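You operate a simulated robot arm through the tools that you are given. There is no shell and no other tool. Be economical: measure what you need, move in short steps, check, and stop when the job is done.

Carry out the task below with a simulated robot arm. There is one attempt and no reset: what you move stays moved.

TASK
Stop the short oven and turn it down to 40, put the blue pad away and show FREE.
Fine: vent shut, power stays on; pad in the drawer under the oven, drawer shut; card in the oven's pocket; the red and yellow pads stay.

Only the result counts: the job must be done as asked and must still hold three seconds after the hand-in. Knocking over, shifting, dropping, spilling or breaking anything else fails it.

THE ROBOT
A 6-joint arm with a two-finger parallel gripper on a trunk, on a base that drives. Base frame: it is fixed to the floor where the robot stands at the start and does not move with it; the origin is under the middle of the robot, x ahead of it, y to its left, z up. Readings come in mm, rad, newtons and seconds.
With the tool pointing down near the work surface it reaches from about 120 to 660 mm from the robot's upright axis, wherever it stands. Its first joint turns from -2.897 to 2.897 rad. Places, roughly: black knob of the short oven [600, 100, 1500]; blue pad [0, -1250, 750]; blue slide handle of the short oven [600, 100, 1400]; drawer under the short oven [600, -100, 500]; grey pocket on the short oven [700, -100, 1000]; inside of the short oven drawer [700, -100, 500]; power switch of the short oven [700, -100, 1400]; red pad (7x5x4 cm) [1100, -100, 200]; short oven [1000, 200, 800]; silver knob of the short oven [800, -200, 1500]; white card [0, -1500, 750]; yellow pad [-3750, -4000, 1250]. Payload 3.91 kg.
Tool frame: the origin (TCP) lies between the finger pads and is the grasp point; the fingertips stand 30 mm ahead of it; z points along the fingers, y is the line along which they close. The gripper opens to 110 mm. The fingers are 20 mm wide and 10 mm thick; the gripper's body (48 by 112 mm) begins 55 mm behind the TCP.
Orientation is told as [roll, pitch, yaw] about the base's x, y, z axes, in that order, counted from this pose: with the fingers straight down and closing along the base's y, the tool's x points along the base's -x, its y along +y and its z along -z.

THE INTERFACE
- The arm moves only by the tool play_rows. Its argument "rows" is a list of rows, each a list of 7 numbers: the shift along the base's x, y, z in units of 250 mm (1.0 is 250 mm), then the turn, a rotation vector about the base's x, y, z in units of 45 degrees (1.0 is 45 degrees), then the closure, from 0 (fully open) to 1 (shut). In form: [[dx, dy, dz, wx, wy, wz, claw], ...]. A call has 1 to 10 rows; each row is the pose to reach, as a shift and turn from the pose commanded when the call began. A call with a number of a shift or a turn outside -1 to 1 is refused whole. Each row takes 0.2 s and may step no farther than 50 mm and 0.15 rad from the row before; otherwise, or with a gripper value out of range, the whole call is refused. Where a pose cannot be reached the arm comes as near as it can. A force on the tool above 90 N (or 10 N above the force at the start of the call, whichever is more), or a blocked arm, ends the call early, and 0.2 s more pass. Each finger travels about 45 mm/s and halts on what it meets, pressing with about 32 N; the grip force reading is that of the motor and also rises with nothing between the fingers. The clock runs only during rows and for 0.2 s after the last one: add rows that repeat a pose to give the fingers time. The reply holds the time, the measured pose of the TCP, the force on the tool along the base axes, the opening and the grip force, in the units named above and with some noise, with the torque about the TCP (base axes, N m) and any sound that the robot's microphone picked up.
- Cameras (640 x 400 px; columns grow to the right, rows downward): "scene" is now at [33, 140.9, 1358.4]; the picture's right is [-0.11, -0.99, 0.00], its down [-0.23, 0.03, -0.97] and it looks along [0.97, -0.11, -0.23] (base axes); focal length 214 px, centre (320, 200). "wrist" rides on the gripper at [71, 22, -107] in the tool frame; the picture's right is [-0.29, 0.96, 0.00], its down [-0.76, -0.23, -0.61] and it looks along [-0.58, -0.18, 0.79] (tool axes); focal length 243 px, centre (320, 200). There is no depth. A picture from a camera that has moved, and an enlarged one, comes with that camera's place and axes in the base frame and with its lens.
- snapshot(camera): a new picture of that camera. No time passes.
- lift_body(by): slides the trunk up (or, below 0, down) by that many mm; the arm and the scene camera ride with it, the base frame stays. It gives what a move gives, with no picture.
- drive_base(legs): drives the robot by 1 to 6 legs, each [ahead, left, turn to the left] in mm, mm and rad, along the robot's own axes; the way and the turn of a leg run together, so that a leg with both is an arc; at most 1500 mm and 3.142 rad a leg. The arm and the cameras ride along, it lands a little off, and it stops where it bumps. It gives what a move gives.
- aim_head(pan, tilt): turns the head with the scene camera to pan (to the left, within 1.501 rad either way) and tilt (down, from -0.506 to 1.204), counted from straight ahead of the robot. It gives what a move gives.
- inspect(camera, box): a new picture of the part [left, top, right, bottom] of that camera's present view, enlarged. No time passes.
- close_job(): hands the job in; it is judged then, once.

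Go step by step. Nothing tells you exact positions but the pictures and the camera data: compare them with the known pose of the tool, close in by small moves and look again before you grip or let go. The budget is 120 turns and 82 pictures, counting those below and the enlarged ones. Unless the task says otherwise, let go and move clear before handing in, and close with one line.

The tools are called by a JSON object that holds its "method" and its "body". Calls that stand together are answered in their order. play_rows: Moves the arm, as the interface text tells. Its arguments: {"type":"object","properties":{"rows":{"type":"array"}},"required":["rows"]} The other tools are called the same way: lift_body (by) slides the trunk up or down; drive_base (legs) drives the base; aim_head (pan, tilt) turns the head that bears the scene camera; snapshot (camera) takes a picture; inspect (camera, box) takes an enlarged picture of a part of a camera's view; close_job () hands the job in.

At the start:

```text
time_s: 0.0
ee_pos: [409.0, 77.1, 998.9]
ee_rot: [0.0, -0.001, -0.001]
contact_force: [-0.5, 0.4, 0.4]
wrist_torque: [0.0, -0.01, -0.01]
finger_gap: 109.8
gripper_force: 0.0
trunk travel left (down, up): [-275.0, 315.0]
robot x, y, heading: [-1.3, -0.8, -0.002]
head pan, tilt: [-0.112, 0.234]
```

scene: 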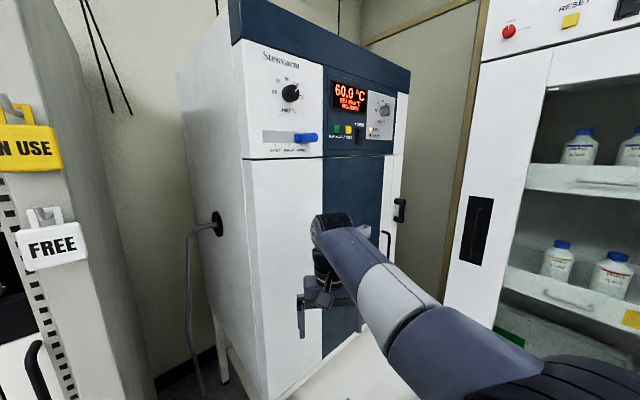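
wrist: 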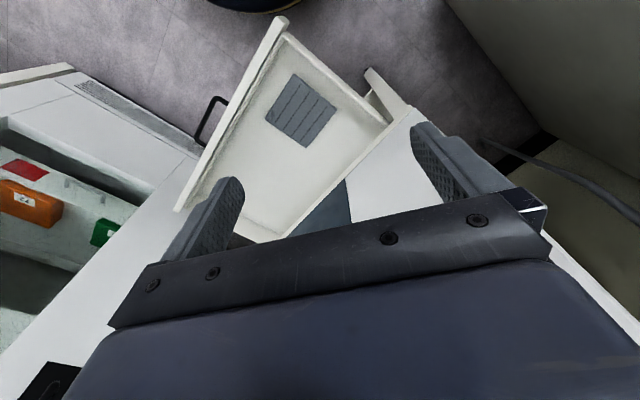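

I see the oven ahead with its panel, a drawer apparently open beneath it, and a FREE card hanging on a neighbouring cabinet to the left. I'll look closer at the panel and look around to the right for the pad and card.

{"method": "inspect", "body": {"camera": "scene", "box": [230, 40, 420, 160]}}

{"method": "aim_head", "body": {"pan": -1.45, "tilt": 0.45}}

{"method": "snapshot", "body": {"camera": "scene"}}

```text
3.33 times, centred on (325, 100) of scene
camera zoom: at [33.0, 140.9, 1358.4], right [-0.11, -0.99, 0.0], down [-0.23, 0.03, -0.97], along [0.97, -0.11, -0.23], focal length 715 px, centre (303, 533)
```

zoom: 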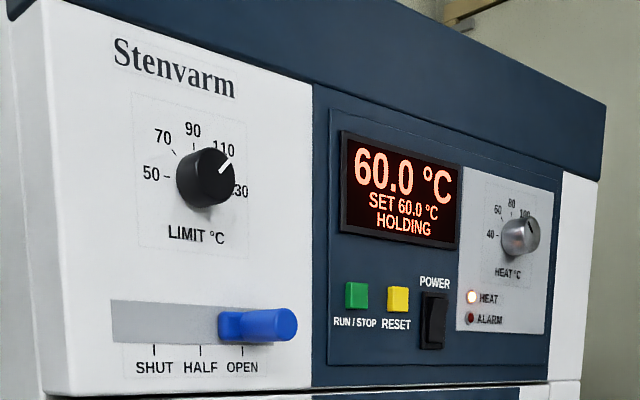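

```text
time_s: 1.5
ee_pos: [409.7, 77.4, 1000.2]
ee_rot: [-0.001, 0.0, 0.001]
contact_force: [0.0, -0.3, 0.7]
wrist_torque: [0.0, -0.02, -0.01]
finger_gap: 109.8
gripper_force: 0.0
trunk travel left (down, up): [-275.0, 315.0]
robot x, y, heading: [-1.3, 1.7, 0.003]
head pan, tilt: [-1.45, 0.45]
```

```text
78 pictures are left
camera scene: at [-48.7, 60.0, 1338.3], right [-0.99, -0.12, 0.0], down [-0.05, 0.43, -0.9], along [0.11, -0.89, -0.44], focal length 214 px, centre (320, 200)
```

scene: 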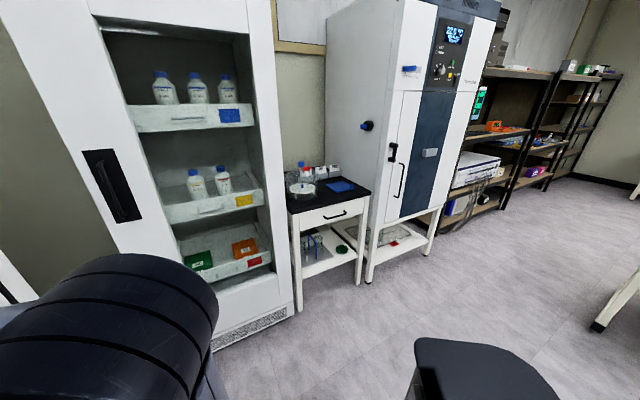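

The blue pad seems to lie on the small black-topped table; the card may be nearby. Zooming in there.

{"method": "inspect", "body": {"camera": "scene", "box": [270, 130, 390, 205]}}

{"method": "inspect", "body": {"camera": "scene", "box": [350, 0, 510, 220]}}

```text
5.33 times, centred on (330, 168) of scene
camera zoom: at [-48.7, 60.0, 1338.3], right [-0.99, -0.12, 0.0], down [-0.05, 0.43, -0.9], along [0.11, -0.89, -0.44], focal length 1144 px, centre (267, 373)
```

zoom: 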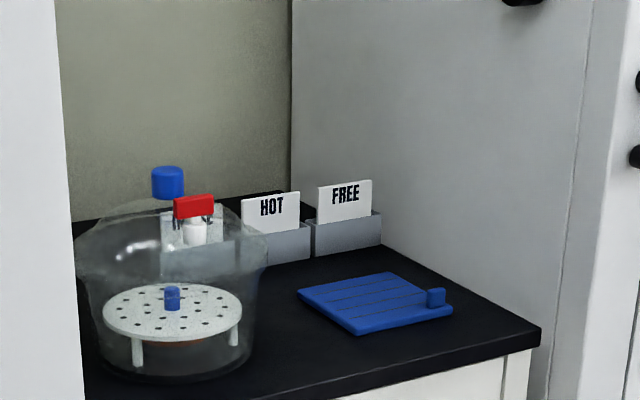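

```text
1.82 times, centred on (430, 110) of scene
camera zoom: at [-48.7, 60.0, 1338.3], right [-0.99, -0.12, 0.0], down [-0.05, 0.43, -0.9], along [0.11, -0.89, -0.44], focal length 390 px, centre (120, 364)
```

zoom: 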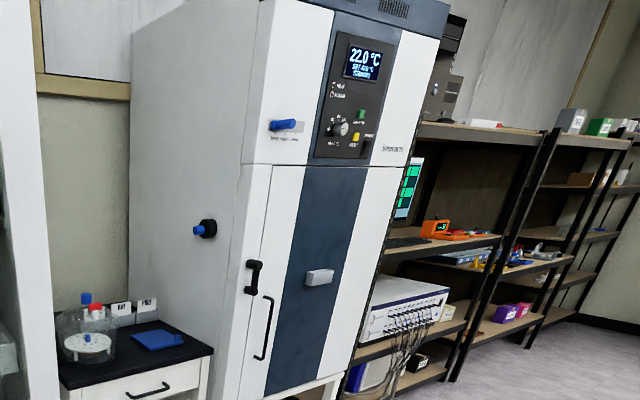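

The FREE card and blue pad are both on the small table to the right. Now I'll view the oven's lower part and drawer.

{"method": "aim_head", "body": {"pan": 0.0, "tilt": 0.9}}

{"method": "snapshot", "body": {"camera": "scene"}}

```text
time_s: 3.1
ee_pos: [410.9, 77.9, 1000.0]
ee_rot: [-0.001, 0.0, -0.001]
contact_force: [0.7, -0.4, 0.2]
wrist_torque: [-0.01, 0.01, 0.0]
finger_gap: 110.3
gripper_force: 0.1
trunk travel left (down, up): [-275.0, 315.0]
robot x, y, heading: [-0.7, 0.5, 0.005]
head pan, tilt: [0.0, 0.901]
```

```text
75 pictures are left
camera scene: at [15.7, 151.2, 1299.9], right [0.0, -1.0, 0.0], down [-0.78, 0.0, -0.62], along [0.62, 0.0, -0.78], focal length 214 px, centre (320, 200)
```

scene: 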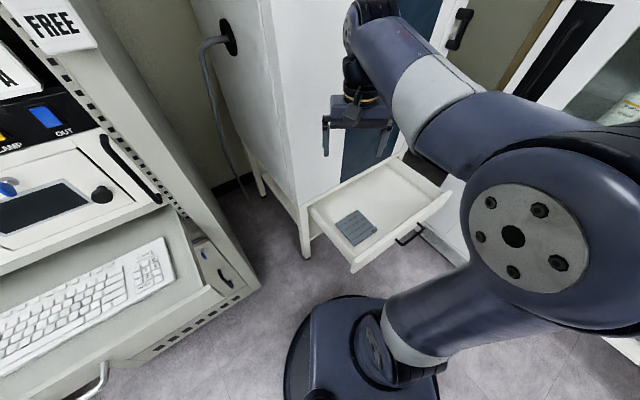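

The drawer already stands open with a grey mat inside. I'll raise the trunk and look at the panel from a second height to triangulate it.

{"method": "lift_body", "body": {"by": 200}}

{"method": "aim_head", "body": {"pan": -0.1, "tilt": 0.2}}

{"method": "inspect", "body": {"camera": "scene", "box": [210, 70, 450, 220]}}

{"method": "snapshot", "body": {"camera": "scene"}}

```text
time_s: 5.2
ee_pos: [410.0, 77.2, 1201.0]
ee_rot: [0.0, -0.001, 0.001]
contact_force: [-0.8, 0.1, -0.3]
wrist_torque: [0.02, 0.01, -0.03]
finger_gap: 110.1
gripper_force: 0.1
trunk travel left (down, up): [-475.0, 115.0]
robot x, y, heading: [0.7, -0.4, -0.0]
head pan, tilt: [0.0, 0.901]
```

```text
time_s: 6.3
ee_pos: [411.4, 77.1, 1199.3]
ee_rot: [0.001, 0.0, 0.0]
contact_force: [-0.4, 0.4, 0.5]
wrist_torque: [0.0, 0.02, 0.0]
finger_gap: 110.1
gripper_force: 0.1
trunk travel left (down, up): [-475.0, 115.0]
robot x, y, heading: [-4.1, 0.2, -0.001]
head pan, tilt: [-0.099, 0.201]
```

```text
2.67 times, centred on (330, 145) of scene
camera zoom: at [33.0, 142.0, 1561.4], right [-0.1, -1.0, 0.0], down [-0.2, 0.02, -0.98], along [0.97, -0.1, -0.2], focal length 572 px, centre (293, 347)
```

zoom: 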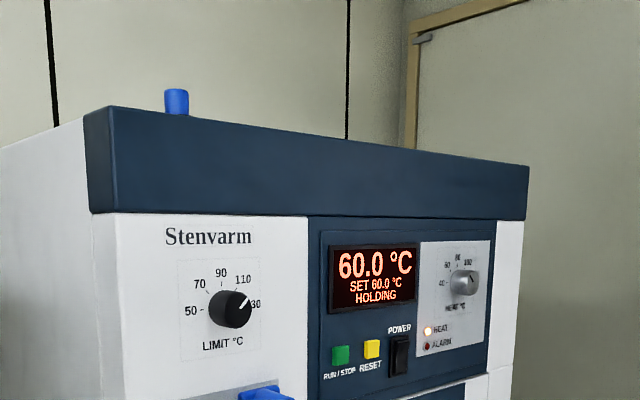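

```text
73 pictures are left
camera scene: at [33.0, 142.0, 1561.4], right [-0.1, -1.0, 0.0], down [-0.2, 0.02, -0.98], along [0.97, -0.1, -0.2], focal length 214 px, centre (320, 200)
```

scene: 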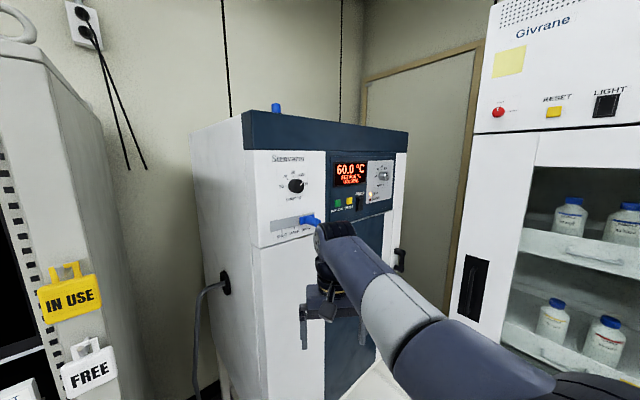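

From two heights I get the panel plane: inward direction ≈(0.817, 0.577), black knob ≈(591,147,1486), silver knob ≈(827,-187,1490), RUN/STOP ≈(691,18,1417), vent handle tip ≈(604,92,1385). I'll drive sideways to stand square before the panel.

{"method": "drive_base", "body": {"legs": [[155, -320, 0], [0, 0, 0.615]]}}

{"method": "aim_head", "body": {"pan": -0.2, "tilt": 0.4}}

{"method": "snapshot", "body": {"camera": "scene"}}

```text
time_s: 10.3
ee_pos: [446.5, -25.3, 1199.5]
ee_rot: [0.0, 0.001, 0.615]
contact_force: [-0.1, 0.0, 0.9]
wrist_torque: [0.02, -0.03, 0.02]
finger_gap: 110.0
gripper_force: 0.2
trunk travel left (down, up): [-475.0, 115.0]
robot x, y, heading: [157.3, -324.4, 0.613]
head pan, tilt: [-0.099, 0.201]
```

```text
time_s: 11.0
ee_pos: [446.6, -25.8, 1199.2]
ee_rot: [0.001, 0.0, 0.616]
contact_force: [0.1, -0.1, 0.5]
wrist_torque: [-0.02, -0.02, -0.01]
finger_gap: 109.8
gripper_force: 0.1
trunk travel left (down, up): [-475.0, 115.0]
robot x, y, heading: [157.0, -324.6, 0.613]
head pan, tilt: [-0.201, 0.4]
```

```text
72 pictures are left
camera scene: at [104.5, -199.5, 1543.0], right [0.4, -0.92, 0.0], down [-0.36, -0.16, -0.92], along [0.84, 0.37, -0.39], focal length 214 px, centre (320, 200)
```

scene: 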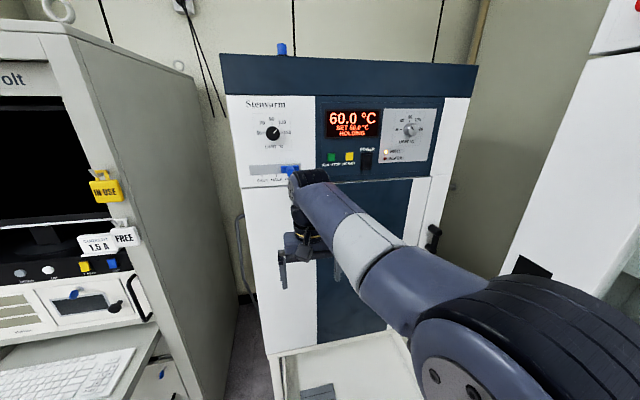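

The robot stands square to the panel now. A zoom on the panel for exact positions and knob state.

{"method": "inspect", "body": {"camera": "scene", "box": [310, 95, 438, 175]}}

{"method": "inspect", "body": {"camera": "scene", "box": [230, 90, 358, 190]}}

```text
5.00 times, centred on (374, 135) of scene
camera zoom: at [104.5, -199.5, 1543.0], right [0.4, -0.92, 0.0], down [-0.36, -0.16, -0.92], along [0.84, 0.37, -0.39], focal length 1072 px, centre (50, 525)
```

zoom: 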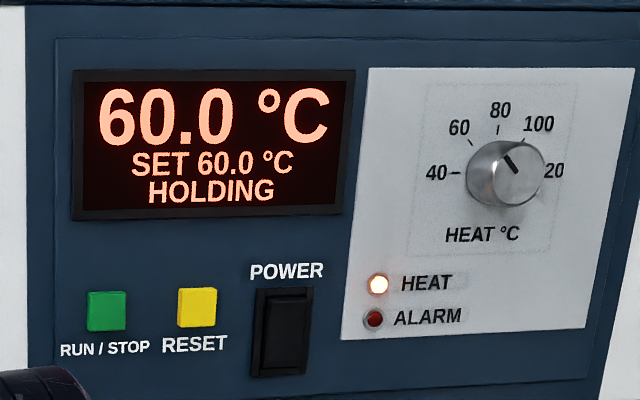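

```text
4.00 times, centred on (294, 140) of scene
camera zoom: at [104.5, -199.5, 1543.0], right [0.4, -0.92, 0.0], down [-0.36, -0.16, -0.92], along [0.84, 0.37, -0.39], focal length 858 px, centre (424, 440)
```

zoom: 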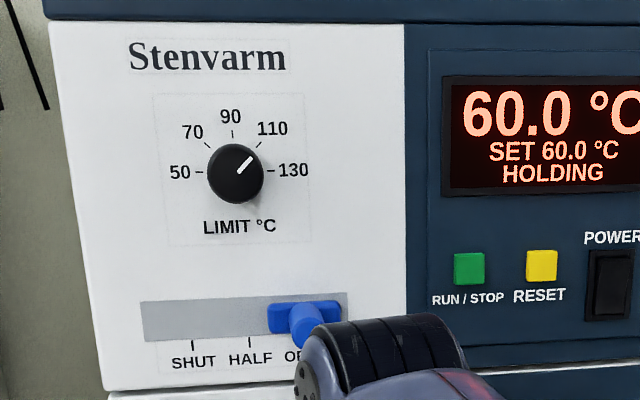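

The heat knob points to 60 (40 is 45° counter-clockwise); display holding at 60. I'll raise the trunk and tilt the tool to point forward at the panel.

{"method": "lift_body", "body": {"by": 110}}

{"method": "play_rows", "body": {"rows": [[0, 0, 0, 0.096, -0.136, 0, 0], [0, 0, 0, 0.192, -0.272, 0, 0], [0, 0, 0, 0.288, -0.408, 0, 0.3], [0, 0, 0, 0.385, -0.545, 0, 0.6], [0, 0, 0, 0.481, -0.681, 0, 0.8], [0, 0, 0, 0.577, -0.817, 0, 1]]}}

{"method": "play_rows", "body": {"rows": [[0, 0, 0, 0.096, -0.136, 0, 1], [0, 0, 0, 0.192, -0.272, 0, 1], [0, 0, 0, 0.288, -0.408, 0, 1], [0, 0, 0, 0.385, -0.545, 0, 1], [0, 0, 0, 0.481, -0.681, 0, 1], [0, 0, 0, 0.577, -0.817, 0, 1], [0, 0, 0, 0.577, -0.817, 0, 1]]}}

{"method": "snapshot", "body": {"camera": "scene"}}

{"method": "snapshot", "body": {"camera": "wrist"}}

```text
time_s: 12.5
ee_pos: [447.2, -25.6, 1309.8]
ee_rot: [0.001, 0.002, 0.614]
contact_force: [-0.7, -0.3, -0.9]
wrist_torque: [0.01, 0.06, 0.02]
finger_gap: 110.0
gripper_force: 0.1
trunk travel left (down, up): [-585.0, 5.0]
robot x, y, heading: [155.9, -324.1, 0.612]
head pan, tilt: [-0.201, 0.4]
```

```text
time_s: 13.9
ee_pos: [448.0, -26.4, 1311.2]
ee_rot: [0.0, -0.789, 0.615]
contact_force: [-0.1, 0.1, -0.1]
wrist_torque: [-0.02, 0.01, 0.03]
finger_gap: 24.7
gripper_force: 0.1
trunk travel left (down, up): [-585.0, 5.0]
robot x, y, heading: [153.3, -328.1, 0.612]
head pan, tilt: [-0.201, 0.4]
```

```text
time_s: 15.5
ee_pos: [447.8, -25.2, 1309.0]
ee_rot: [2.968, -1.572, -2.355]
contact_force: [-0.3, 0.3, -0.2]
wrist_torque: [-0.02, -0.02, 0.0]
finger_gap: 0.0
gripper_force: 31.8
trunk travel left (down, up): [-585.0, 5.0]
robot x, y, heading: [153.9, -325.8, 0.612]
head pan, tilt: [-0.201, 0.4]
```

```text
69 pictures are left
camera scene: at [104.5, -199.5, 1652.9], right [0.4, -0.92, 0.0], down [-0.36, -0.16, -0.92], along [0.84, 0.37, -0.39], focal length 214 px, centre (320, 200)
```

scene: 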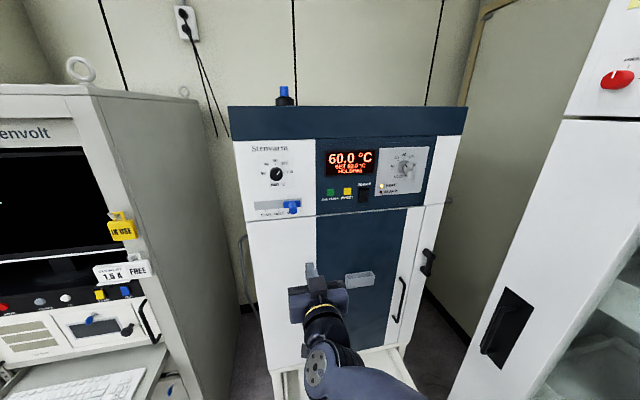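

```text
68 pictures are left
camera wrist: at [346.7, -69.2, 1238.9], right [-0.55, 0.78, 0.29], down [-0.36, -0.54, 0.76], along [0.75, 0.31, 0.58], focal length 243 px, centre (320, 200)
```

wrist: 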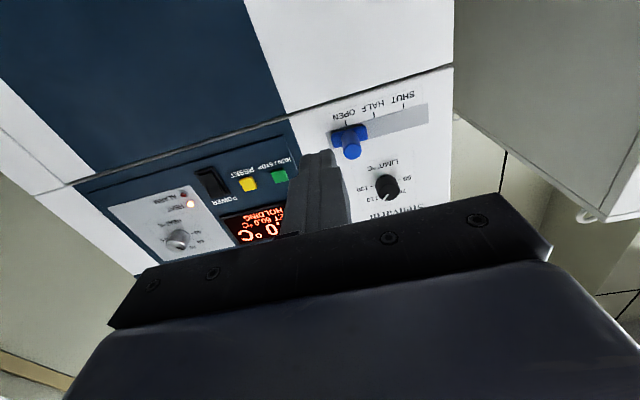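

The wrist and scene views agree: RUN/STOP at s≈381, z≈1415 on the panel. I'll move the closed fingertips to ~35 mm before it.

{"method": "play_rows", "body": {"rows": [[0.151, 0.006, 0.085, 0, 0, 0, 1], [0.302, 0.013, 0.17, 0, 0, 0, 1], [0.453, 0.019, 0.254, 0, 0, 0, 1], [0.604, 0.025, 0.339, 0, 0, 0, 1], [0.755, 0.032, 0.424, 0, 0, 0, 1], [0.755, 0.032, 0.424, 0, 0, 0, 1]]}}

{"method": "snapshot", "body": {"camera": "wrist"}}

{"method": "inspect", "body": {"camera": "scene", "box": [256, 130, 448, 250]}}

```text
time_s: 16.9
ee_pos: [617.8, 0.3, 1391.8]
ee_rot: [-0.12, -1.508, 0.679]
contact_force: [0.5, -0.4, -0.1]
wrist_torque: [0.01, -0.01, -0.05]
finger_gap: 0.0
gripper_force: 31.5
out of reach, approached as far as the arm can: row 3, 4, 5, 6
trunk travel left (down, up): [-585.0, 5.0]
robot x, y, heading: [158.0, -324.8, 0.612]
head pan, tilt: [-0.201, 0.4]
```

```text
67 pictures are left
camera wrist: at [511.6, -40.9, 1327.6], right [-0.49, 0.82, 0.28], down [-0.36, -0.49, 0.8], along [0.79, 0.29, 0.53], focal length 243 px, centre (320, 200)
```

wrist: 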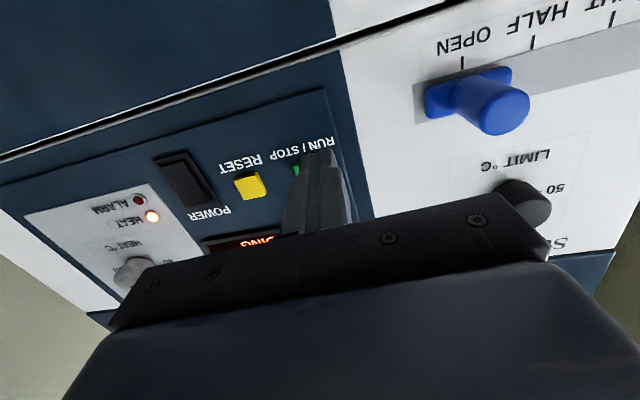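

```text
3.33 times, centred on (352, 190) of scene
camera zoom: at [105.1, -199.7, 1652.9], right [0.4, -0.92, 0.0], down [-0.36, -0.16, -0.92], along [0.84, 0.37, -0.39], focal length 715 px, centre (213, 233)
```

zoom: 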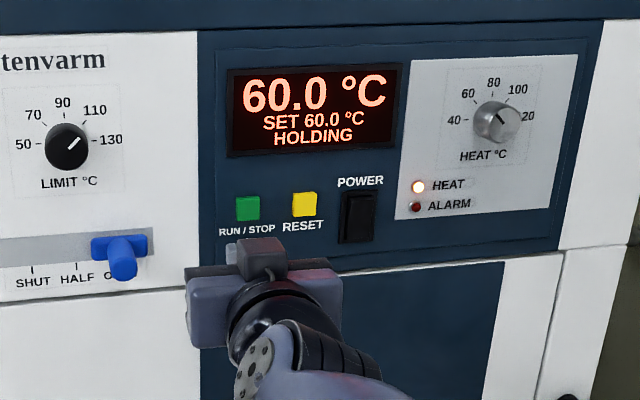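

The arm runs out of reach from here, so I'll back the arm off and look down to see how much room there is before the open drawer.

{"method": "play_rows", "body": {"rows": [[-0.16, -0.11, 0, 0, 0, 0, 1], [-0.32, -0.22, 0, 0, 0, 0, 1], [-0.48, -0.33, 0, 0, 0, 0, 1], [-0.64, -0.44, 0, 0, 0, 0, 1]]}}

{"method": "aim_head", "body": {"pan": -0.3, "tilt": 1.2}}

{"method": "snapshot", "body": {"camera": "scene"}}

```text
time_s: 17.9
ee_pos: [486.4, -114.3, 1405.7]
ee_rot: [0.979, -1.475, -0.393]
contact_force: [-0.1, 0.0, -0.5]
wrist_torque: [-0.03, -0.01, -0.03]
finger_gap: 0.0
gripper_force: 31.7
out of reach, approached as far as the arm can: row 1, 2, 3, 4
trunk travel left (down, up): [-585.0, 5.0]
robot x, y, heading: [157.8, -328.0, 0.618]
head pan, tilt: [-0.201, 0.4]
```

```text
time_s: 19.0
ee_pos: [487.8, -115.7, 1408.3]
ee_rot: [0.978, -1.476, -0.393]
contact_force: [0.3, -0.8, -0.1]
wrist_torque: [-0.03, 0.02, -0.01]
finger_gap: 0.0
gripper_force: 32.0
trunk travel left (down, up): [-585.0, 5.0]
robot x, y, heading: [156.5, -324.3, 0.616]
head pan, tilt: [-0.3, 1.201]
```

```text
65 pictures are left
camera scene: at [72.9, -219.5, 1590.1], right [0.31, -0.95, 0.0], down [-0.89, -0.29, -0.36], along [0.35, 0.11, -0.93], focal length 214 px, centre (320, 200)
```

scene: 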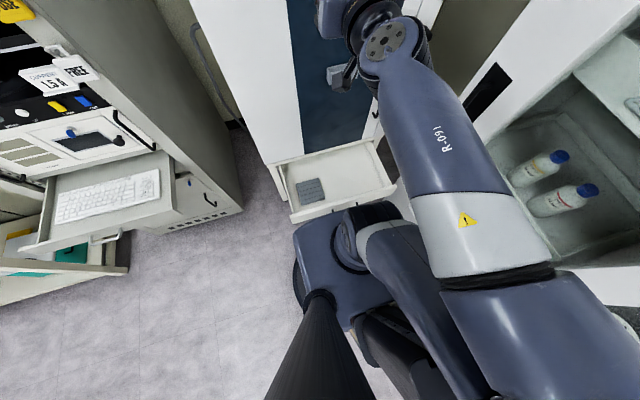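

Panel work needs the robot closer than the open drawer allows, so I'll do the pad and card first, shut the drawer, then come back to the panel. Folding the tool back down and lowering the trunk.

{"method": "play_rows", "body": {"rows": [[0, 0, -0.07, -0.096, 0.136, 0, 1], [0, 0, -0.14, -0.192, 0.272, 0, 1], [0, 0, -0.21, -0.288, 0.408, 0, 1], [0, 0, -0.28, -0.385, 0.545, 0, 1], [0, 0, -0.35, -0.481, 0.681, 0, 1], [0, 0, -0.42, -0.577, 0.817, 0, 1]]}}

{"method": "play_rows", "body": {"rows": [[0, 0, 0, -0.096, 0.136, 0, 1], [0, 0, 0, -0.192, 0.272, 0, 1], [0, 0, 0, -0.288, 0.408, 0, 1], [0, 0, 0, -0.385, 0.545, 0, 1], [0, 0, 0, -0.481, 0.681, 0, 1], [0, 0, 0, -0.577, 0.817, 0, 1], [0, 0, 0, -0.577, 0.817, 0, 1]]}}

{"method": "lift_body", "body": {"by": -310}}

{"method": "aim_head", "body": {"pan": -1.5, "tilt": 0.6}}

{"method": "snapshot", "body": {"camera": "scene"}}

```text
time_s: 20.4
ee_pos: [486.0, -110.6, 1302.4]
ee_rot: [0.261, -0.73, 0.365]
contact_force: [0.9, 0.2, -0.1]
wrist_torque: [-0.02, -0.03, -0.01]
finger_gap: 0.2
gripper_force: 32.0
out of reach, approached as far as the arm can: row 2, 3, 4, 5, 6
trunk travel left (down, up): [-585.0, 5.0]
robot x, y, heading: [156.7, -326.5, 0.616]
head pan, tilt: [-0.3, 1.201]
```

```text
time_s: 22.0
ee_pos: [497.9, -145.7, 1294.6]
ee_rot: [0.284, 0.009, 0.438]
contact_force: [0.4, 0.7, 0.7]
wrist_torque: [-0.01, 0.03, -0.02]
finger_gap: 0.0
gripper_force: 32.1
out of reach, approached as far as the arm can: row 1, 2, 3, 4, 5, 6, 7
trunk travel left (down, up): [-585.0, 5.0]
robot x, y, heading: [155.6, -322.3, 0.612]
head pan, tilt: [-0.3, 1.201]
```

```text
time_s: 25.1
ee_pos: [497.1, -145.6, 984.4]
ee_rot: [0.285, 0.008, 0.437]
contact_force: [-0.5, 0.5, -0.6]
wrist_torque: [0.02, 0.03, 0.0]
finger_gap: 0.0
gripper_force: 32.0
trunk travel left (down, up): [-275.0, 315.0]
robot x, y, heading: [157.8, -324.7, 0.614]
head pan, tilt: [-0.3, 1.201]
```

```text
time_s: 26.5
ee_pos: [497.1, -145.5, 984.5]
ee_rot: [0.284, 0.008, 0.438]
contact_force: [-0.3, 0.0, 0.3]
wrist_torque: [-0.02, -0.03, -0.01]
finger_gap: 0.0
gripper_force: 31.9
trunk travel left (down, up): [-275.0, 315.0]
robot x, y, heading: [156.6, -325.8, 0.616]
head pan, tilt: [-1.499, 0.6]
```

```text
64 pictures are left
camera scene: at [75.8, -305.1, 1324.7], right [-0.77, -0.63, 0.0], down [-0.36, 0.44, -0.82], along [0.52, -0.64, -0.57], focal length 214 px, centre (320, 200)
```

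scene: 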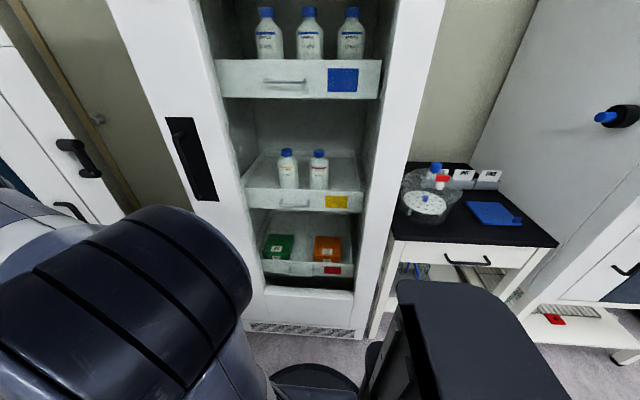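

The dark box nearby is the robot's own rear; the path to the table is free. First I bring the arm back to its comfortable start posture.

{"method": "play_rows", "body": {"rows": [[-0.03, 0.1, 0, 0, 0, 0, 1], [-0.06, 0.2, 0, 0, 0, 0, 0.5], [-0.09, 0.3, 0, 0, 0, 0, 0], [-0.12, 0.4, 0, 0, 0, 0, 0], [-0.12, 0.4, 0, 0, 0, 0, 0], [-0.12, 0.4, 0, 0, 0, 0, 0]]}}

```text
time_s: 27.9
ee_pos: [497.2, -138.8, 969.1]
ee_rot: [0.286, 0.006, 0.442]
contact_force: [0.2, 0.5, -0.4]
wrist_torque: [0.03, -0.03, -0.02]
finger_gap: 103.5
gripper_force: 0.0
out of reach, approached as far as the arm can: row 1, 2, 3, 4, 5, 6
trunk travel left (down, up): [-275.0, 315.0]
robot x, y, heading: [155.7, -324.1, 0.613]
head pan, tilt: [-1.499, 0.6]
```

The arm seems stuck near a joint limit; I'll look at its posture.

{"method": "aim_head", "body": {"pan": -0.3, "tilt": 0.7}}

{"method": "snapshot", "body": {"camera": "scene"}}

```text
time_s: 29.3
ee_pos: [497.7, -137.3, 969.2]
ee_rot: [0.288, 0.007, 0.443]
contact_force: [0.8, 0.5, 0.3]
wrist_torque: [-0.02, -0.03, -0.01]
finger_gap: 110.0
gripper_force: 0.1
trunk travel left (down, up): [-275.0, 315.0]
robot x, y, heading: [157.0, -325.3, 0.616]
head pan, tilt: [-0.3, 0.7]
```

```text
63 pictures are left
camera scene: at [100.5, -210.6, 1316.1], right [0.31, -0.95, 0.0], down [-0.61, -0.2, -0.77], along [0.73, 0.24, -0.64], focal length 214 px, centre (320, 200)
```

scene: 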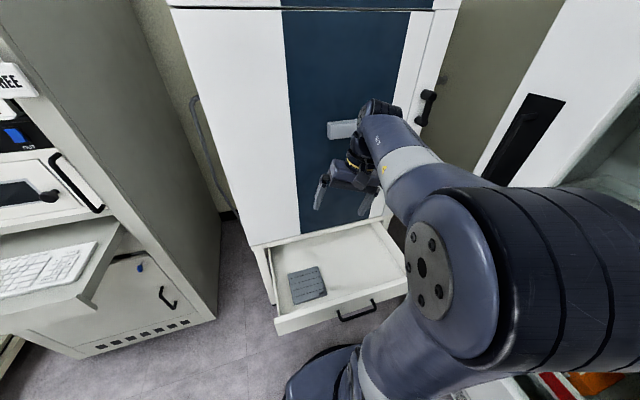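

The elbow is high and tightly folded. I'll lower the tool a bit and try to free the arm.

{"method": "play_rows", "body": {"rows": [[0, 0, -0.18, 0, 0, 0, 0], [0, 0, -0.36, 0, 0, 0, 0], [0, 0, -0.54, 0, 0, 0, 0], [0, 0, -0.54, 0, 0, 0, 0], [0, 0, -0.54, 0, 0, 0, 0]]}}

```text
time_s: 30.5
ee_pos: [493.1, -136.6, 833.5]
ee_rot: [0.285, 0.008, 0.439]
contact_force: [0.1, 1.1, -0.3]
wrist_torque: [-0.01, 0.0, 0.03]
finger_gap: 109.9
gripper_force: 0.0
trunk travel left (down, up): [-275.0, 315.0]
robot x, y, heading: [163.0, -329.4, 0.615]
head pan, tilt: [-0.3, 0.7]
```

That worked. Now restoring the tool to vertical and the start-like posture.

{"method": "play_rows", "body": {"rows": [[-0.05, 0.11, 0, -0.079, -0.046, 0.056, 0], [-0.1, 0.22, 0, -0.158, -0.092, 0.112, 0], [-0.14, 0.33, 0, -0.236, -0.137, 0.168, 0], [-0.19, 0.44, 0, -0.315, -0.183, 0.224, 0], [-0.19, 0.44, 0, -0.315, -0.183, 0.224, 0]]}}

```text
time_s: 31.7
ee_pos: [450.5, -50.8, 783.5]
ee_rot: [0.233, -0.027, 0.609]
contact_force: [0.9, 0.1, -0.4]
wrist_torque: [-0.02, 0.01, 0.0]
finger_gap: 109.9
gripper_force: 0.1
out of reach, approached as far as the arm can: row 1, 2, 3, 4, 5
trunk travel left (down, up): [-275.0, 315.0]
robot x, y, heading: [157.7, -323.0, 0.615]
head pan, tilt: [-0.3, 0.7]
```

Still limited near one joint; I'll try extending outward with the same re-levelling.

{"method": "play_rows", "body": {"rows": [[0.1, 0.07, 0, 0, 0, 0, 0], [0.2, 0.14, 0, 0, 0, 0, 0], [0.3, 0.21, 0, -0.08, -0.05, 0, 0], [0.35, 0.25, 0, -0.16, -0.1, 0, 0], [0.35, 0.25, 0, -0.24, -0.15, 0, 0], [0.35, 0.25, 0, -0.24, -0.15, 0, 0]]}}

```text
time_s: 33.1
ee_pos: [519.6, -2.3, 768.7]
ee_rot: [0.235, -0.036, 0.605]
contact_force: [-0.9, 0.5, 0.3]
wrist_torque: [0.04, -0.03, 0.02]
finger_gap: 110.1
gripper_force: 0.0
out of reach, approached as far as the arm can: row 3, 4, 5, 6
trunk travel left (down, up): [-275.0, 315.0]
robot x, y, heading: [158.3, -322.7, 0.617]
head pan, tilt: [-0.3, 0.7]
```

One wrist joint apparently flipped while the arm was overstretched (a fixed ~0.24 rad lean remains). I'll look at the forearm direction to plan unflipping it.

{"method": "snapshot", "body": {"camera": "scene"}}

```text
62 pictures are left
camera scene: at [100.5, -210.5, 1316.1], right [0.31, -0.95, 0.0], down [-0.61, -0.2, -0.76], along [0.73, 0.24, -0.64], focal length 214 px, centre (320, 200)
```

scene: 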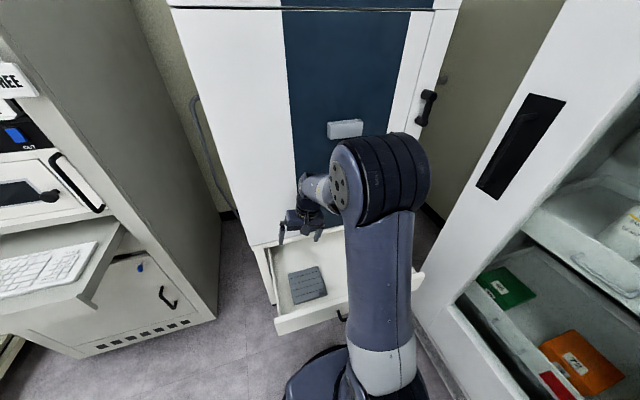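

The wrist needs room for an unflip, so I'll back away from the oven and turn toward open space.

{"method": "drive_base", "body": {"legs": [[-350, 0, 0], [0, 0, -0.75]]}}

{"method": "aim_head", "body": {"pan": -0.5, "tilt": 0.7}}

{"method": "snapshot", "body": {"camera": "scene"}}

```text
time_s: 37.3
ee_pos: [352.4, -537.4, 769.6]
ee_rot: [0.235, -0.036, -0.135]
contact_force: [0.2, -0.4, -0.1]
wrist_torque: [0.01, 0.0, 0.03]
finger_gap: 110.0
gripper_force: 0.0
trunk travel left (down, up): [-275.0, 315.0]
robot x, y, heading: [-131.5, -529.1, -0.125]
head pan, tilt: [-0.3, 0.7]
```

```text
time_s: 38.0
ee_pos: [352.9, -535.6, 770.6]
ee_rot: [0.236, -0.036, -0.135]
contact_force: [0.2, 0.3, 0.7]
wrist_torque: [0.01, -0.01, 0.01]
finger_gap: 109.9
gripper_force: 0.0
trunk travel left (down, up): [-275.0, 315.0]
robot x, y, heading: [-132.4, -524.7, -0.126]
head pan, tilt: [-0.499, 0.7]
```

```text
61 pictures are left
camera scene: at [-103.7, -421.5, 1316.1], right [-0.59, -0.81, 0.0], down [-0.52, 0.38, -0.76], along [0.62, -0.45, -0.64], focal length 214 px, centre (320, 200)
```

scene: 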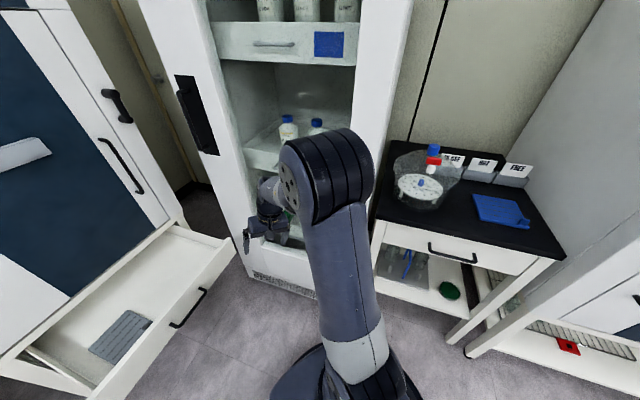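

I'll turn a bit left for clearance, then swing the tool to the left of the forearm as the first part of the unflip.

{"method": "drive_base", "body": {"legs": [[0, 0, 0.4]]}}

{"method": "play_rows", "body": {"rows": [[0.037, 0.061, 0.054, 0.139, -0.066, -0.02, 0], [0.073, 0.123, 0.107, 0.278, -0.132, -0.041, 0], [0.11, 0.184, 0.161, 0.417, -0.198, -0.061, 0], [0.146, 0.246, 0.215, 0.557, -0.265, -0.081, 0], [0.183, 0.307, 0.269, 0.696, -0.331, -0.101, 0], [0.219, 0.369, 0.322, 0.835, -0.397, -0.122, 0], [0.256, 0.43, 0.376, 0.974, -0.463, -0.142, 0], [0.256, 0.43, 0.376, 0.974, -0.463, -0.142, 0]]}}

{"method": "snapshot", "body": {"camera": "scene"}}

```text
time_s: 39.7
ee_pos: [315.6, -343.0, 769.2]
ee_rot: [0.236, -0.037, 0.275]
contact_force: [0.0, 0.9, 0.3]
wrist_torque: [0.0, 0.01, 0.0]
finger_gap: 110.0
gripper_force: 0.1
trunk travel left (down, up): [-275.0, 315.0]
robot x, y, heading: [-131.9, -528.5, 0.285]
head pan, tilt: [-0.499, 0.7]
```

```text
time_s: 41.5
ee_pos: [379.9, -233.9, 863.7]
ee_rot: [0.981, -0.502, -0.058]
contact_force: [0.4, 0.4, 0.5]
wrist_torque: [-0.02, 0.0, 0.0]
finger_gap: 110.0
gripper_force: 0.1
trunk travel left (down, up): [-275.0, 315.0]
robot x, y, heading: [-131.9, -530.0, 0.284]
head pan, tilt: [-0.499, 0.7]
```

```text
60 pictures are left
camera scene: at [-149.6, -419.1, 1316.1], right [-0.21, -0.98, 0.0], down [-0.63, 0.14, -0.76], along [0.75, -0.16, -0.64], focal length 214 px, centre (320, 200)
```

scene: 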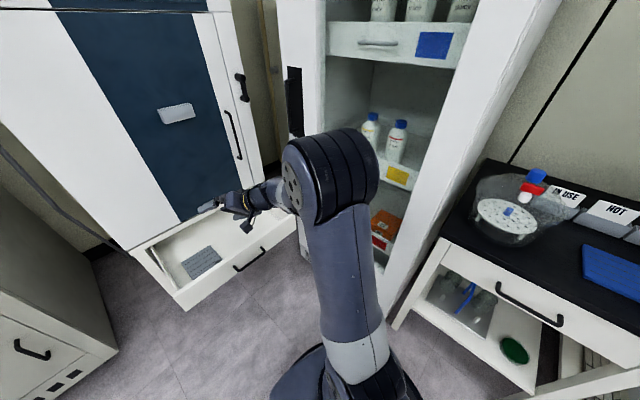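

Works as predicted. Now swinging the tool through the forearm direction to the right side.

{"method": "play_rows", "body": {"rows": [[0.053, -0.078, -0.024, -0.103, -0.029, -0.128, 0], [0.105, -0.156, -0.048, -0.205, -0.058, -0.257, 0], [0.158, -0.234, -0.072, -0.308, -0.087, -0.385, 0], [0.21, -0.312, -0.096, -0.411, -0.116, -0.513, 0], [0.263, -0.39, -0.12, -0.513, -0.145, -0.642, 0], [0.315, -0.468, -0.144, -0.616, -0.174, -0.77, 0]]}}

{"method": "play_rows", "body": {"rows": [[-0.004, -0.094, 0.024, -0.103, -0.029, -0.128, 0], [-0.008, -0.188, 0.048, -0.205, -0.058, -0.257, 0], [-0.012, -0.282, 0.072, -0.308, -0.087, -0.385, 0], [-0.016, -0.376, 0.096, -0.411, -0.116, -0.513, 0], [-0.02, -0.47, 0.12, -0.513, -0.145, -0.642, 0], [-0.024, -0.564, 0.144, -0.616, -0.174, -0.77, 0]]}}

{"method": "snapshot", "body": {"camera": "scene"}}

```text
time_s: 42.9
ee_pos: [459.8, -356.3, 830.8]
ee_rot: [0.539, -0.754, -0.357]
contact_force: [0.4, 0.1, 0.2]
wrist_torque: [-0.02, -0.01, -0.02]
finger_gap: 109.9
gripper_force: 0.0
out of reach, approached as far as the arm can: row 6
trunk travel left (down, up): [-275.0, 315.0]
robot x, y, heading: [-127.0, -529.8, 0.287]
head pan, tilt: [-0.499, 0.7]
```

```text
time_s: 44.3
ee_pos: [450.6, -493.9, 863.8]
ee_rot: [-0.185, -1.068, -0.468]
contact_force: [0.0, -0.8, 0.0]
wrist_torque: [-0.02, 0.02, 0.0]
finger_gap: 109.8
gripper_force: 0.0
out of reach, approached as far as the arm can: row 1, 2
trunk travel left (down, up): [-275.0, 315.0]
robot x, y, heading: [-132.1, -527.7, 0.28]
head pan, tilt: [-0.499, 0.7]
```

```text
59 pictures are left
camera scene: at [-149.7, -419.1, 1316.1], right [-0.21, -0.98, 0.0], down [-0.63, 0.14, -0.77], along [0.75, -0.16, -0.64], focal length 214 px, centre (320, 200)
```

scene: 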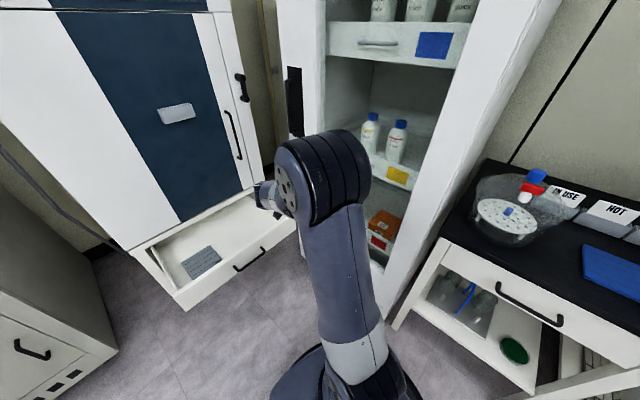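

It appears to have crossed; now bringing the tool down to vertical to verify.

{"method": "play_rows", "body": {"rows": [[-0.054, 0.044, -0.073, 0.108, 0.134, 0, 0], [-0.108, 0.088, -0.146, 0.215, 0.267, 0, 0], [-0.162, 0.132, -0.219, 0.323, 0.4, 0, 0], [-0.216, 0.176, -0.292, 0.43, 0.534, 0, 0]]}}

{"method": "play_rows", "body": {"rows": [[-0.076, 0.061, -0.027, 0.108, 0.134, 0, 0], [-0.152, 0.122, -0.054, 0.215, 0.267, 0, 0], [-0.228, 0.183, -0.081, 0.323, 0.4, 0, 0], [-0.304, 0.244, -0.108, 0.43, 0.534, 0, 0], [-0.304, 0.244, -0.108, 0.43, 0.534, 0, 0]]}}

```text
time_s: 45.3
ee_pos: [399.4, -446.6, 791.1]
ee_rot: [-0.061, -0.533, -0.562]
contact_force: [0.5, 0.6, 0.6]
wrist_torque: [0.01, -0.02, 0.0]
finger_gap: 110.2
gripper_force: 0.0
trunk travel left (down, up): [-275.0, 315.0]
robot x, y, heading: [-136.3, -527.7, 0.28]
head pan, tilt: [-0.499, 0.7]
```

```text
time_s: 46.5
ee_pos: [321.8, -388.3, 761.6]
ee_rot: [0.0, 0.004, -0.579]
contact_force: [0.2, 0.5, -0.9]
wrist_torque: [-0.02, 0.0, 0.02]
finger_gap: 109.8
gripper_force: 0.1
trunk travel left (down, up): [-275.0, 315.0]
robot x, y, heading: [-131.5, -526.3, 0.284]
head pan, tilt: [-0.499, 0.7]
```

The wrist is unflipped and vertical. Pad triangulates to ≈(-25,-1277,793), FREE card ≈(25,-1395,890). I'll back up, raise the arm, and turn toward the table.

{"method": "lift_body", "body": {"by": 250}}

{"method": "drive_base", "body": {"legs": [[-231, -9, 0], [0, 0, -1.284]]}}

{"method": "aim_head", "body": {"pan": 0.0, "tilt": 0.6}}

{"method": "snapshot", "body": {"camera": "scene"}}

```text
time_s: 49.0
ee_pos: [322.0, -388.9, 1012.6]
ee_rot: [-0.002, 0.003, -0.579]
contact_force: [0.4, -0.3, 0.2]
wrist_torque: [-0.01, -0.02, -0.04]
finger_gap: 110.0
gripper_force: 0.1
trunk travel left (down, up): [-525.0, 65.0]
robot x, y, heading: [-132.8, -526.7, 0.286]
head pan, tilt: [-0.499, 0.7]
```

```text
time_s: 53.9
ee_pos: [-79.9, -995.1, 1012.4]
ee_rot: [-0.001, 0.002, -1.855]
contact_force: [-0.5, -0.2, 0.1]
wrist_torque: [0.02, 0.0, -0.02]
finger_gap: 109.9
gripper_force: 0.0
trunk travel left (down, up): [-525.0, 65.0]
robot x, y, heading: [-347.5, -601.7, -0.993]
head pan, tilt: [-0.499, 0.7]
```

```text
time_s: 54.9
ee_pos: [-79.4, -995.5, 1012.1]
ee_rot: [-0.002, 0.001, -1.855]
contact_force: [0.0, 0.1, 0.3]
wrist_torque: [-0.02, 0.04, -0.03]
finger_gap: 110.2
gripper_force: 0.1
trunk travel left (down, up): [-525.0, 65.0]
robot x, y, heading: [-342.2, -600.1, -0.996]
head pan, tilt: [0.0, 0.6]
```

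```text
58 pictures are left
camera scene: at [-201.1, -542.7, 1574.7], right [-0.84, -0.54, 0.0], down [-0.31, 0.47, -0.82], along [0.45, -0.69, -0.57], focal length 214 px, centre (320, 200)
```

scene: 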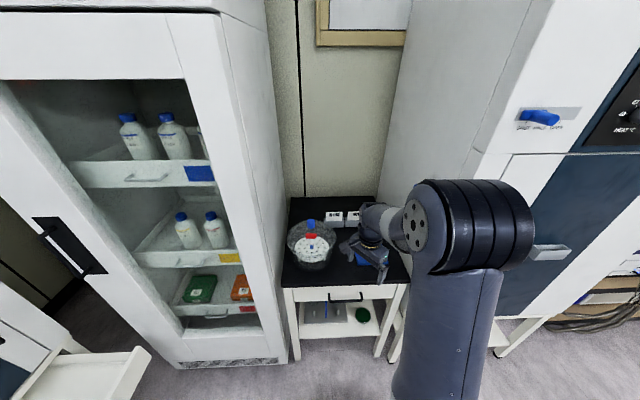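

The tall oven's corner limits space on the right, so I'll stand left of the pad with heading ≈-1.3 and approach with the arm high.

{"method": "drive_base", "body": {"legs": [[0, 0, -0.3], [0, 120, 0], [225, 0, 0]]}}

{"method": "play_rows", "body": {"rows": [[0, 0, 0, 0, 0, 0.18, 0], [0, 0, 0, 0, 0, 0.36, 0], [0, 0, 0, 0, 0, 0.54, 0], [0, 0, 0, 0, 0, 0.72, 0], [0, 0, 0, 0, 0, 0.9, 0]]}}

{"method": "snapshot", "body": {"camera": "wrist"}}

{"method": "snapshot", "body": {"camera": "scene"}}

```text
time_s: 58.3
ee_pos: [-28.7, -1241.4, 1012.0]
ee_rot: [-0.003, 0.001, -2.145]
contact_force: [-0.4, -0.6, -0.2]
wrist_torque: [-0.01, 0.02, -0.01]
finger_gap: 109.9
gripper_force: 0.0
trunk travel left (down, up): [-525.0, 65.0]
robot x, y, heading: [-170.8, -789.8, -1.286]
head pan, tilt: [0.0, 0.6]
```

```text
time_s: 59.5
ee_pos: [-29.6, -1241.5, 1013.4]
ee_rot: [-0.001, 0.001, -1.437]
contact_force: [0.3, -0.5, 0.2]
wrist_torque: [-0.01, 0.02, 0.02]
finger_gap: 109.8
gripper_force: 0.1
trunk travel left (down, up): [-525.0, 65.0]
robot x, y, heading: [-172.6, -789.7, -1.281]
head pan, tilt: [0.0, 0.6]
```

```text
57 pictures are left
camera wrist: at [-17.5, -1168.3, 1120.3], right [0.99, -0.16, 0.0], down [-0.13, -0.79, 0.61], along [-0.1, -0.6, -0.79], focal length 243 px, centre (320, 200)
```

wrist: 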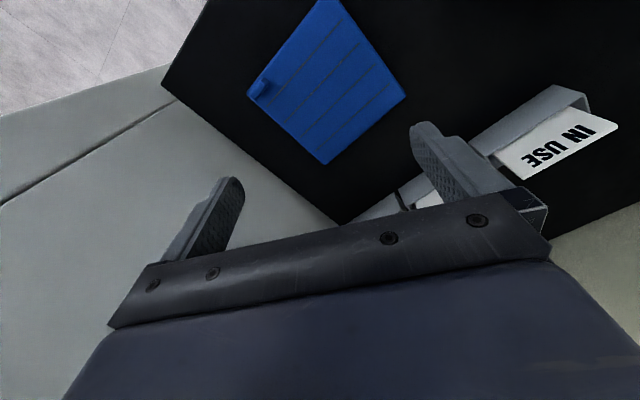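

```text
56 pictures are left
camera scene: at [-16.1, -773.5, 1574.7], right [-0.96, -0.28, 0.0], down [-0.16, 0.54, -0.83], along [0.23, -0.79, -0.56], focal length 214 px, centre (320, 200)
```

scene: 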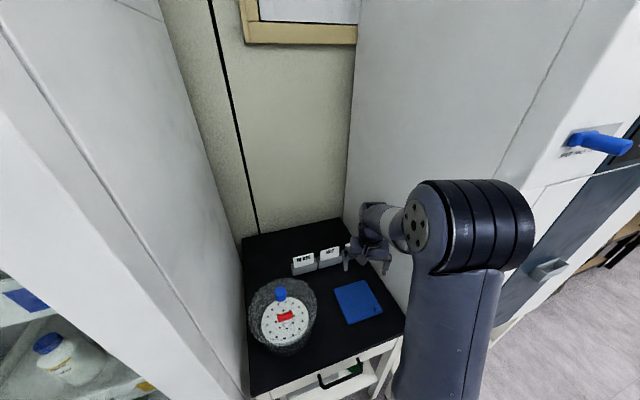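

The pad is ~137 mm square (too wide for the gripper), with a small block-tab at one corner to grip. Let me zoom on it.

{"method": "inspect", "body": {"camera": "wrist", "box": [220, 0, 420, 170]}}

{"method": "inspect", "body": {"camera": "scene", "box": [270, 230, 420, 330]}}

```text
2.35 times, centred on (320, 85) of wrist
camera zoom: at [-17.5, -1168.3, 1120.3], right [0.99, -0.16, 0.0], down [-0.13, -0.79, 0.61], along [-0.1, -0.6, -0.79], focal length 571 px, centre (320, 471)
```

zoom: 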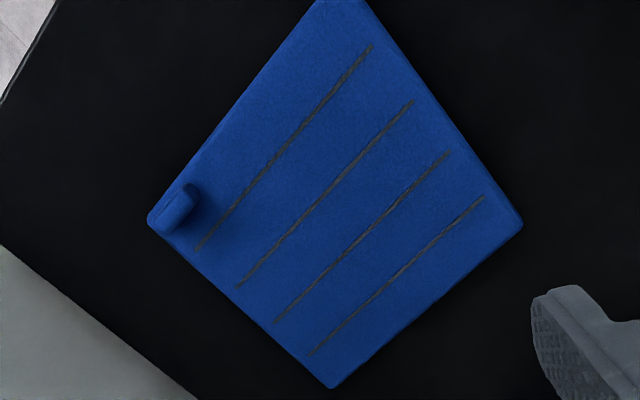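

```text
4.00 times, centred on (345, 280) of scene
camera zoom: at [-16.1, -773.5, 1574.7], right [-0.96, -0.28, 0.0], down [-0.16, 0.54, -0.83], along [0.23, -0.79, -0.56], focal length 858 px, centre (220, -120)
```

zoom: 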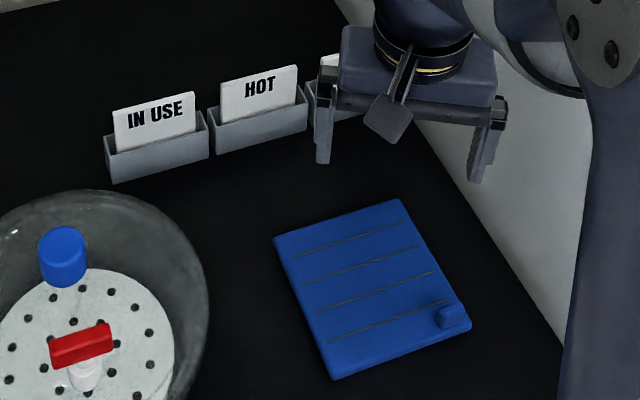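

I'll grip the corner tab, fingers closing along the table's lateral direction (yaw ≈-0.93). Shift base a bit left for elbow clearance, then move above the tab.

{"method": "drive_base", "body": {"legs": [[0, 50, 0]]}}

{"method": "play_rows", "body": {"rows": [[-0.11, 0, 0, 0, 0, 0.16, 0], [-0.22, 0, -0.1, 0, 0, 0.32, 0], [-0.33, 0, -0.2, 0, 0, 0.48, 0], [-0.44, 0, -0.3, 0, 0, 0.64, 0], [-0.44, 0, -0.4, 0, 0, 0.64, 0], [-0.44, 0, -0.4, 0, 0, 0.64, 0.2]]}}

{"method": "snapshot", "body": {"camera": "wrist"}}

{"method": "inspect", "body": {"camera": "scene", "box": [250, 200, 570, 400]}}

```text
time_s: 60.5
ee_pos: [19.0, -1226.7, 1013.0]
ee_rot: [-0.001, 0.001, -1.438]
contact_force: [-0.8, 0.0, 0.0]
wrist_torque: [-0.02, 0.0, -0.02]
finger_gap: 109.9
gripper_force: 0.0
trunk travel left (down, up): [-525.0, 65.0]
robot x, y, heading: [-122.2, -773.1, -1.285]
head pan, tilt: [0.0, 0.6]
```

```text
time_s: 61.9
ee_pos: [-91.1, -1225.3, 910.5]
ee_rot: [0.0, 0.001, -0.935]
contact_force: [-0.9, 0.6, 0.0]
wrist_torque: [0.03, -0.03, 0.0]
finger_gap: 87.9
gripper_force: 0.1
trunk travel left (down, up): [-525.0, 65.0]
robot x, y, heading: [-123.0, -774.5, -1.284]
head pan, tilt: [0.0, 0.6]
```

```text
53 pictures are left
camera wrist: at [-116.2, -1155.6, 1018.2], right [0.94, 0.33, 0.0], down [0.27, -0.75, 0.61], along [0.2, -0.57, -0.8], focal length 243 px, centre (320, 200)
```

wrist: 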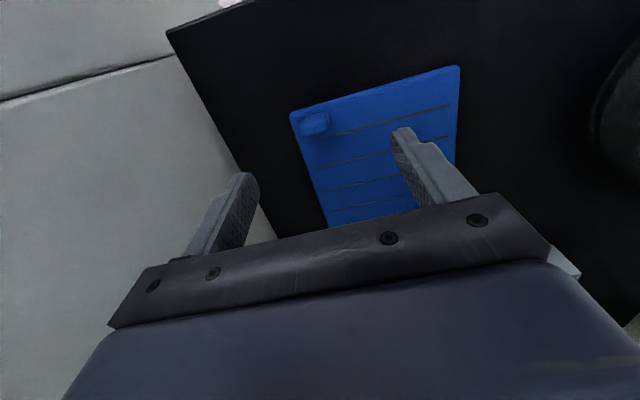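

```text
2.00 times, centred on (410, 300) of scene
camera zoom: at [33.5, -759.3, 1574.7], right [-0.96, -0.28, 0.0], down [-0.16, 0.54, -0.82], along [0.23, -0.79, -0.57], focal length 429 px, centre (140, 0)
```

zoom: 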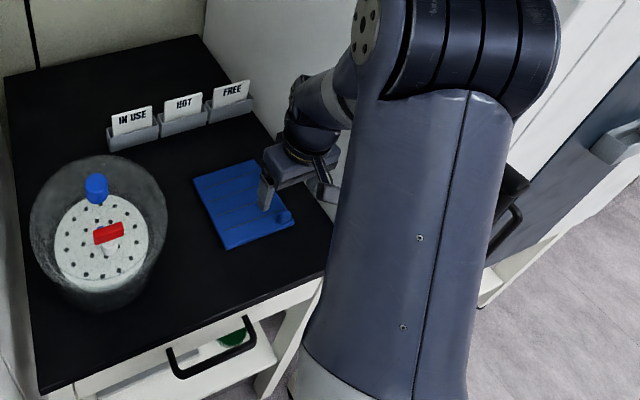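

The tab is at ≈(-95,-1227,817), gripper nearly above it. Descending to straddle it.

{"method": "play_rows", "body": {"rows": [[-0.016, -0.007, -0.1, 0, 0, -0.04, 0.4], [-0.016, -0.007, -0.2, 0, 0, -0.04, 0.5], [-0.016, -0.007, -0.27, 0, 0, -0.04, 0.5], [-0.016, -0.007, -0.27, 0, 0, -0.04, 0.5]]}}

{"method": "snapshot", "body": {"camera": "wrist"}}

{"method": "inspect", "body": {"camera": "scene", "box": [320, 260, 432, 330]}}

```text
time_s: 62.9
ee_pos: [-93.8, -1230.1, 843.6]
ee_rot: [-0.001, 0.003, -0.967]
contact_force: [0.5, 0.8, -0.6]
wrist_torque: [0.0, -0.03, -0.01]
finger_gap: 55.0
gripper_force: 0.2
trunk travel left (down, up): [-525.0, 65.0]
robot x, y, heading: [-121.4, -770.6, -1.281]
head pan, tilt: [0.0, 0.6]
```

```text
51 pictures are left
camera wrist: at [-116.5, -1160.2, 951.3], right [0.95, 0.3, 0.0], down [0.24, -0.76, 0.61], along [0.18, -0.58, -0.79], focal length 243 px, centre (320, 200)
```

wrist: 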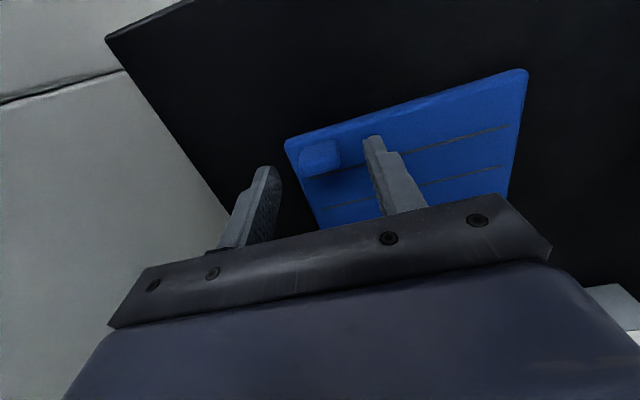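

```text
5.71 times, centred on (376, 295) of scene
camera zoom: at [33.4, -759.1, 1574.7], right [-0.96, -0.28, 0.0], down [-0.16, 0.54, -0.82], along [0.23, -0.79, -0.57], focal length 1226 px, centre (0, -343)
```

zoom: 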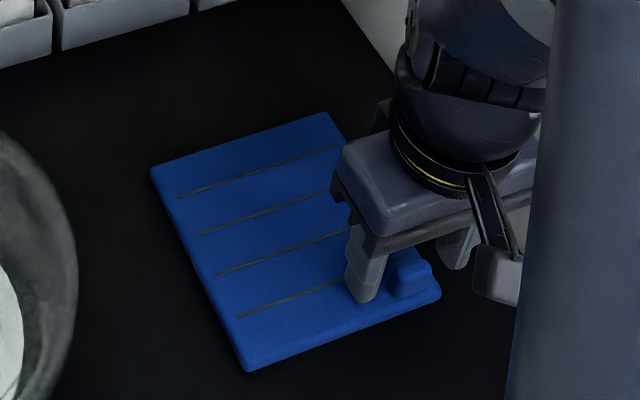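

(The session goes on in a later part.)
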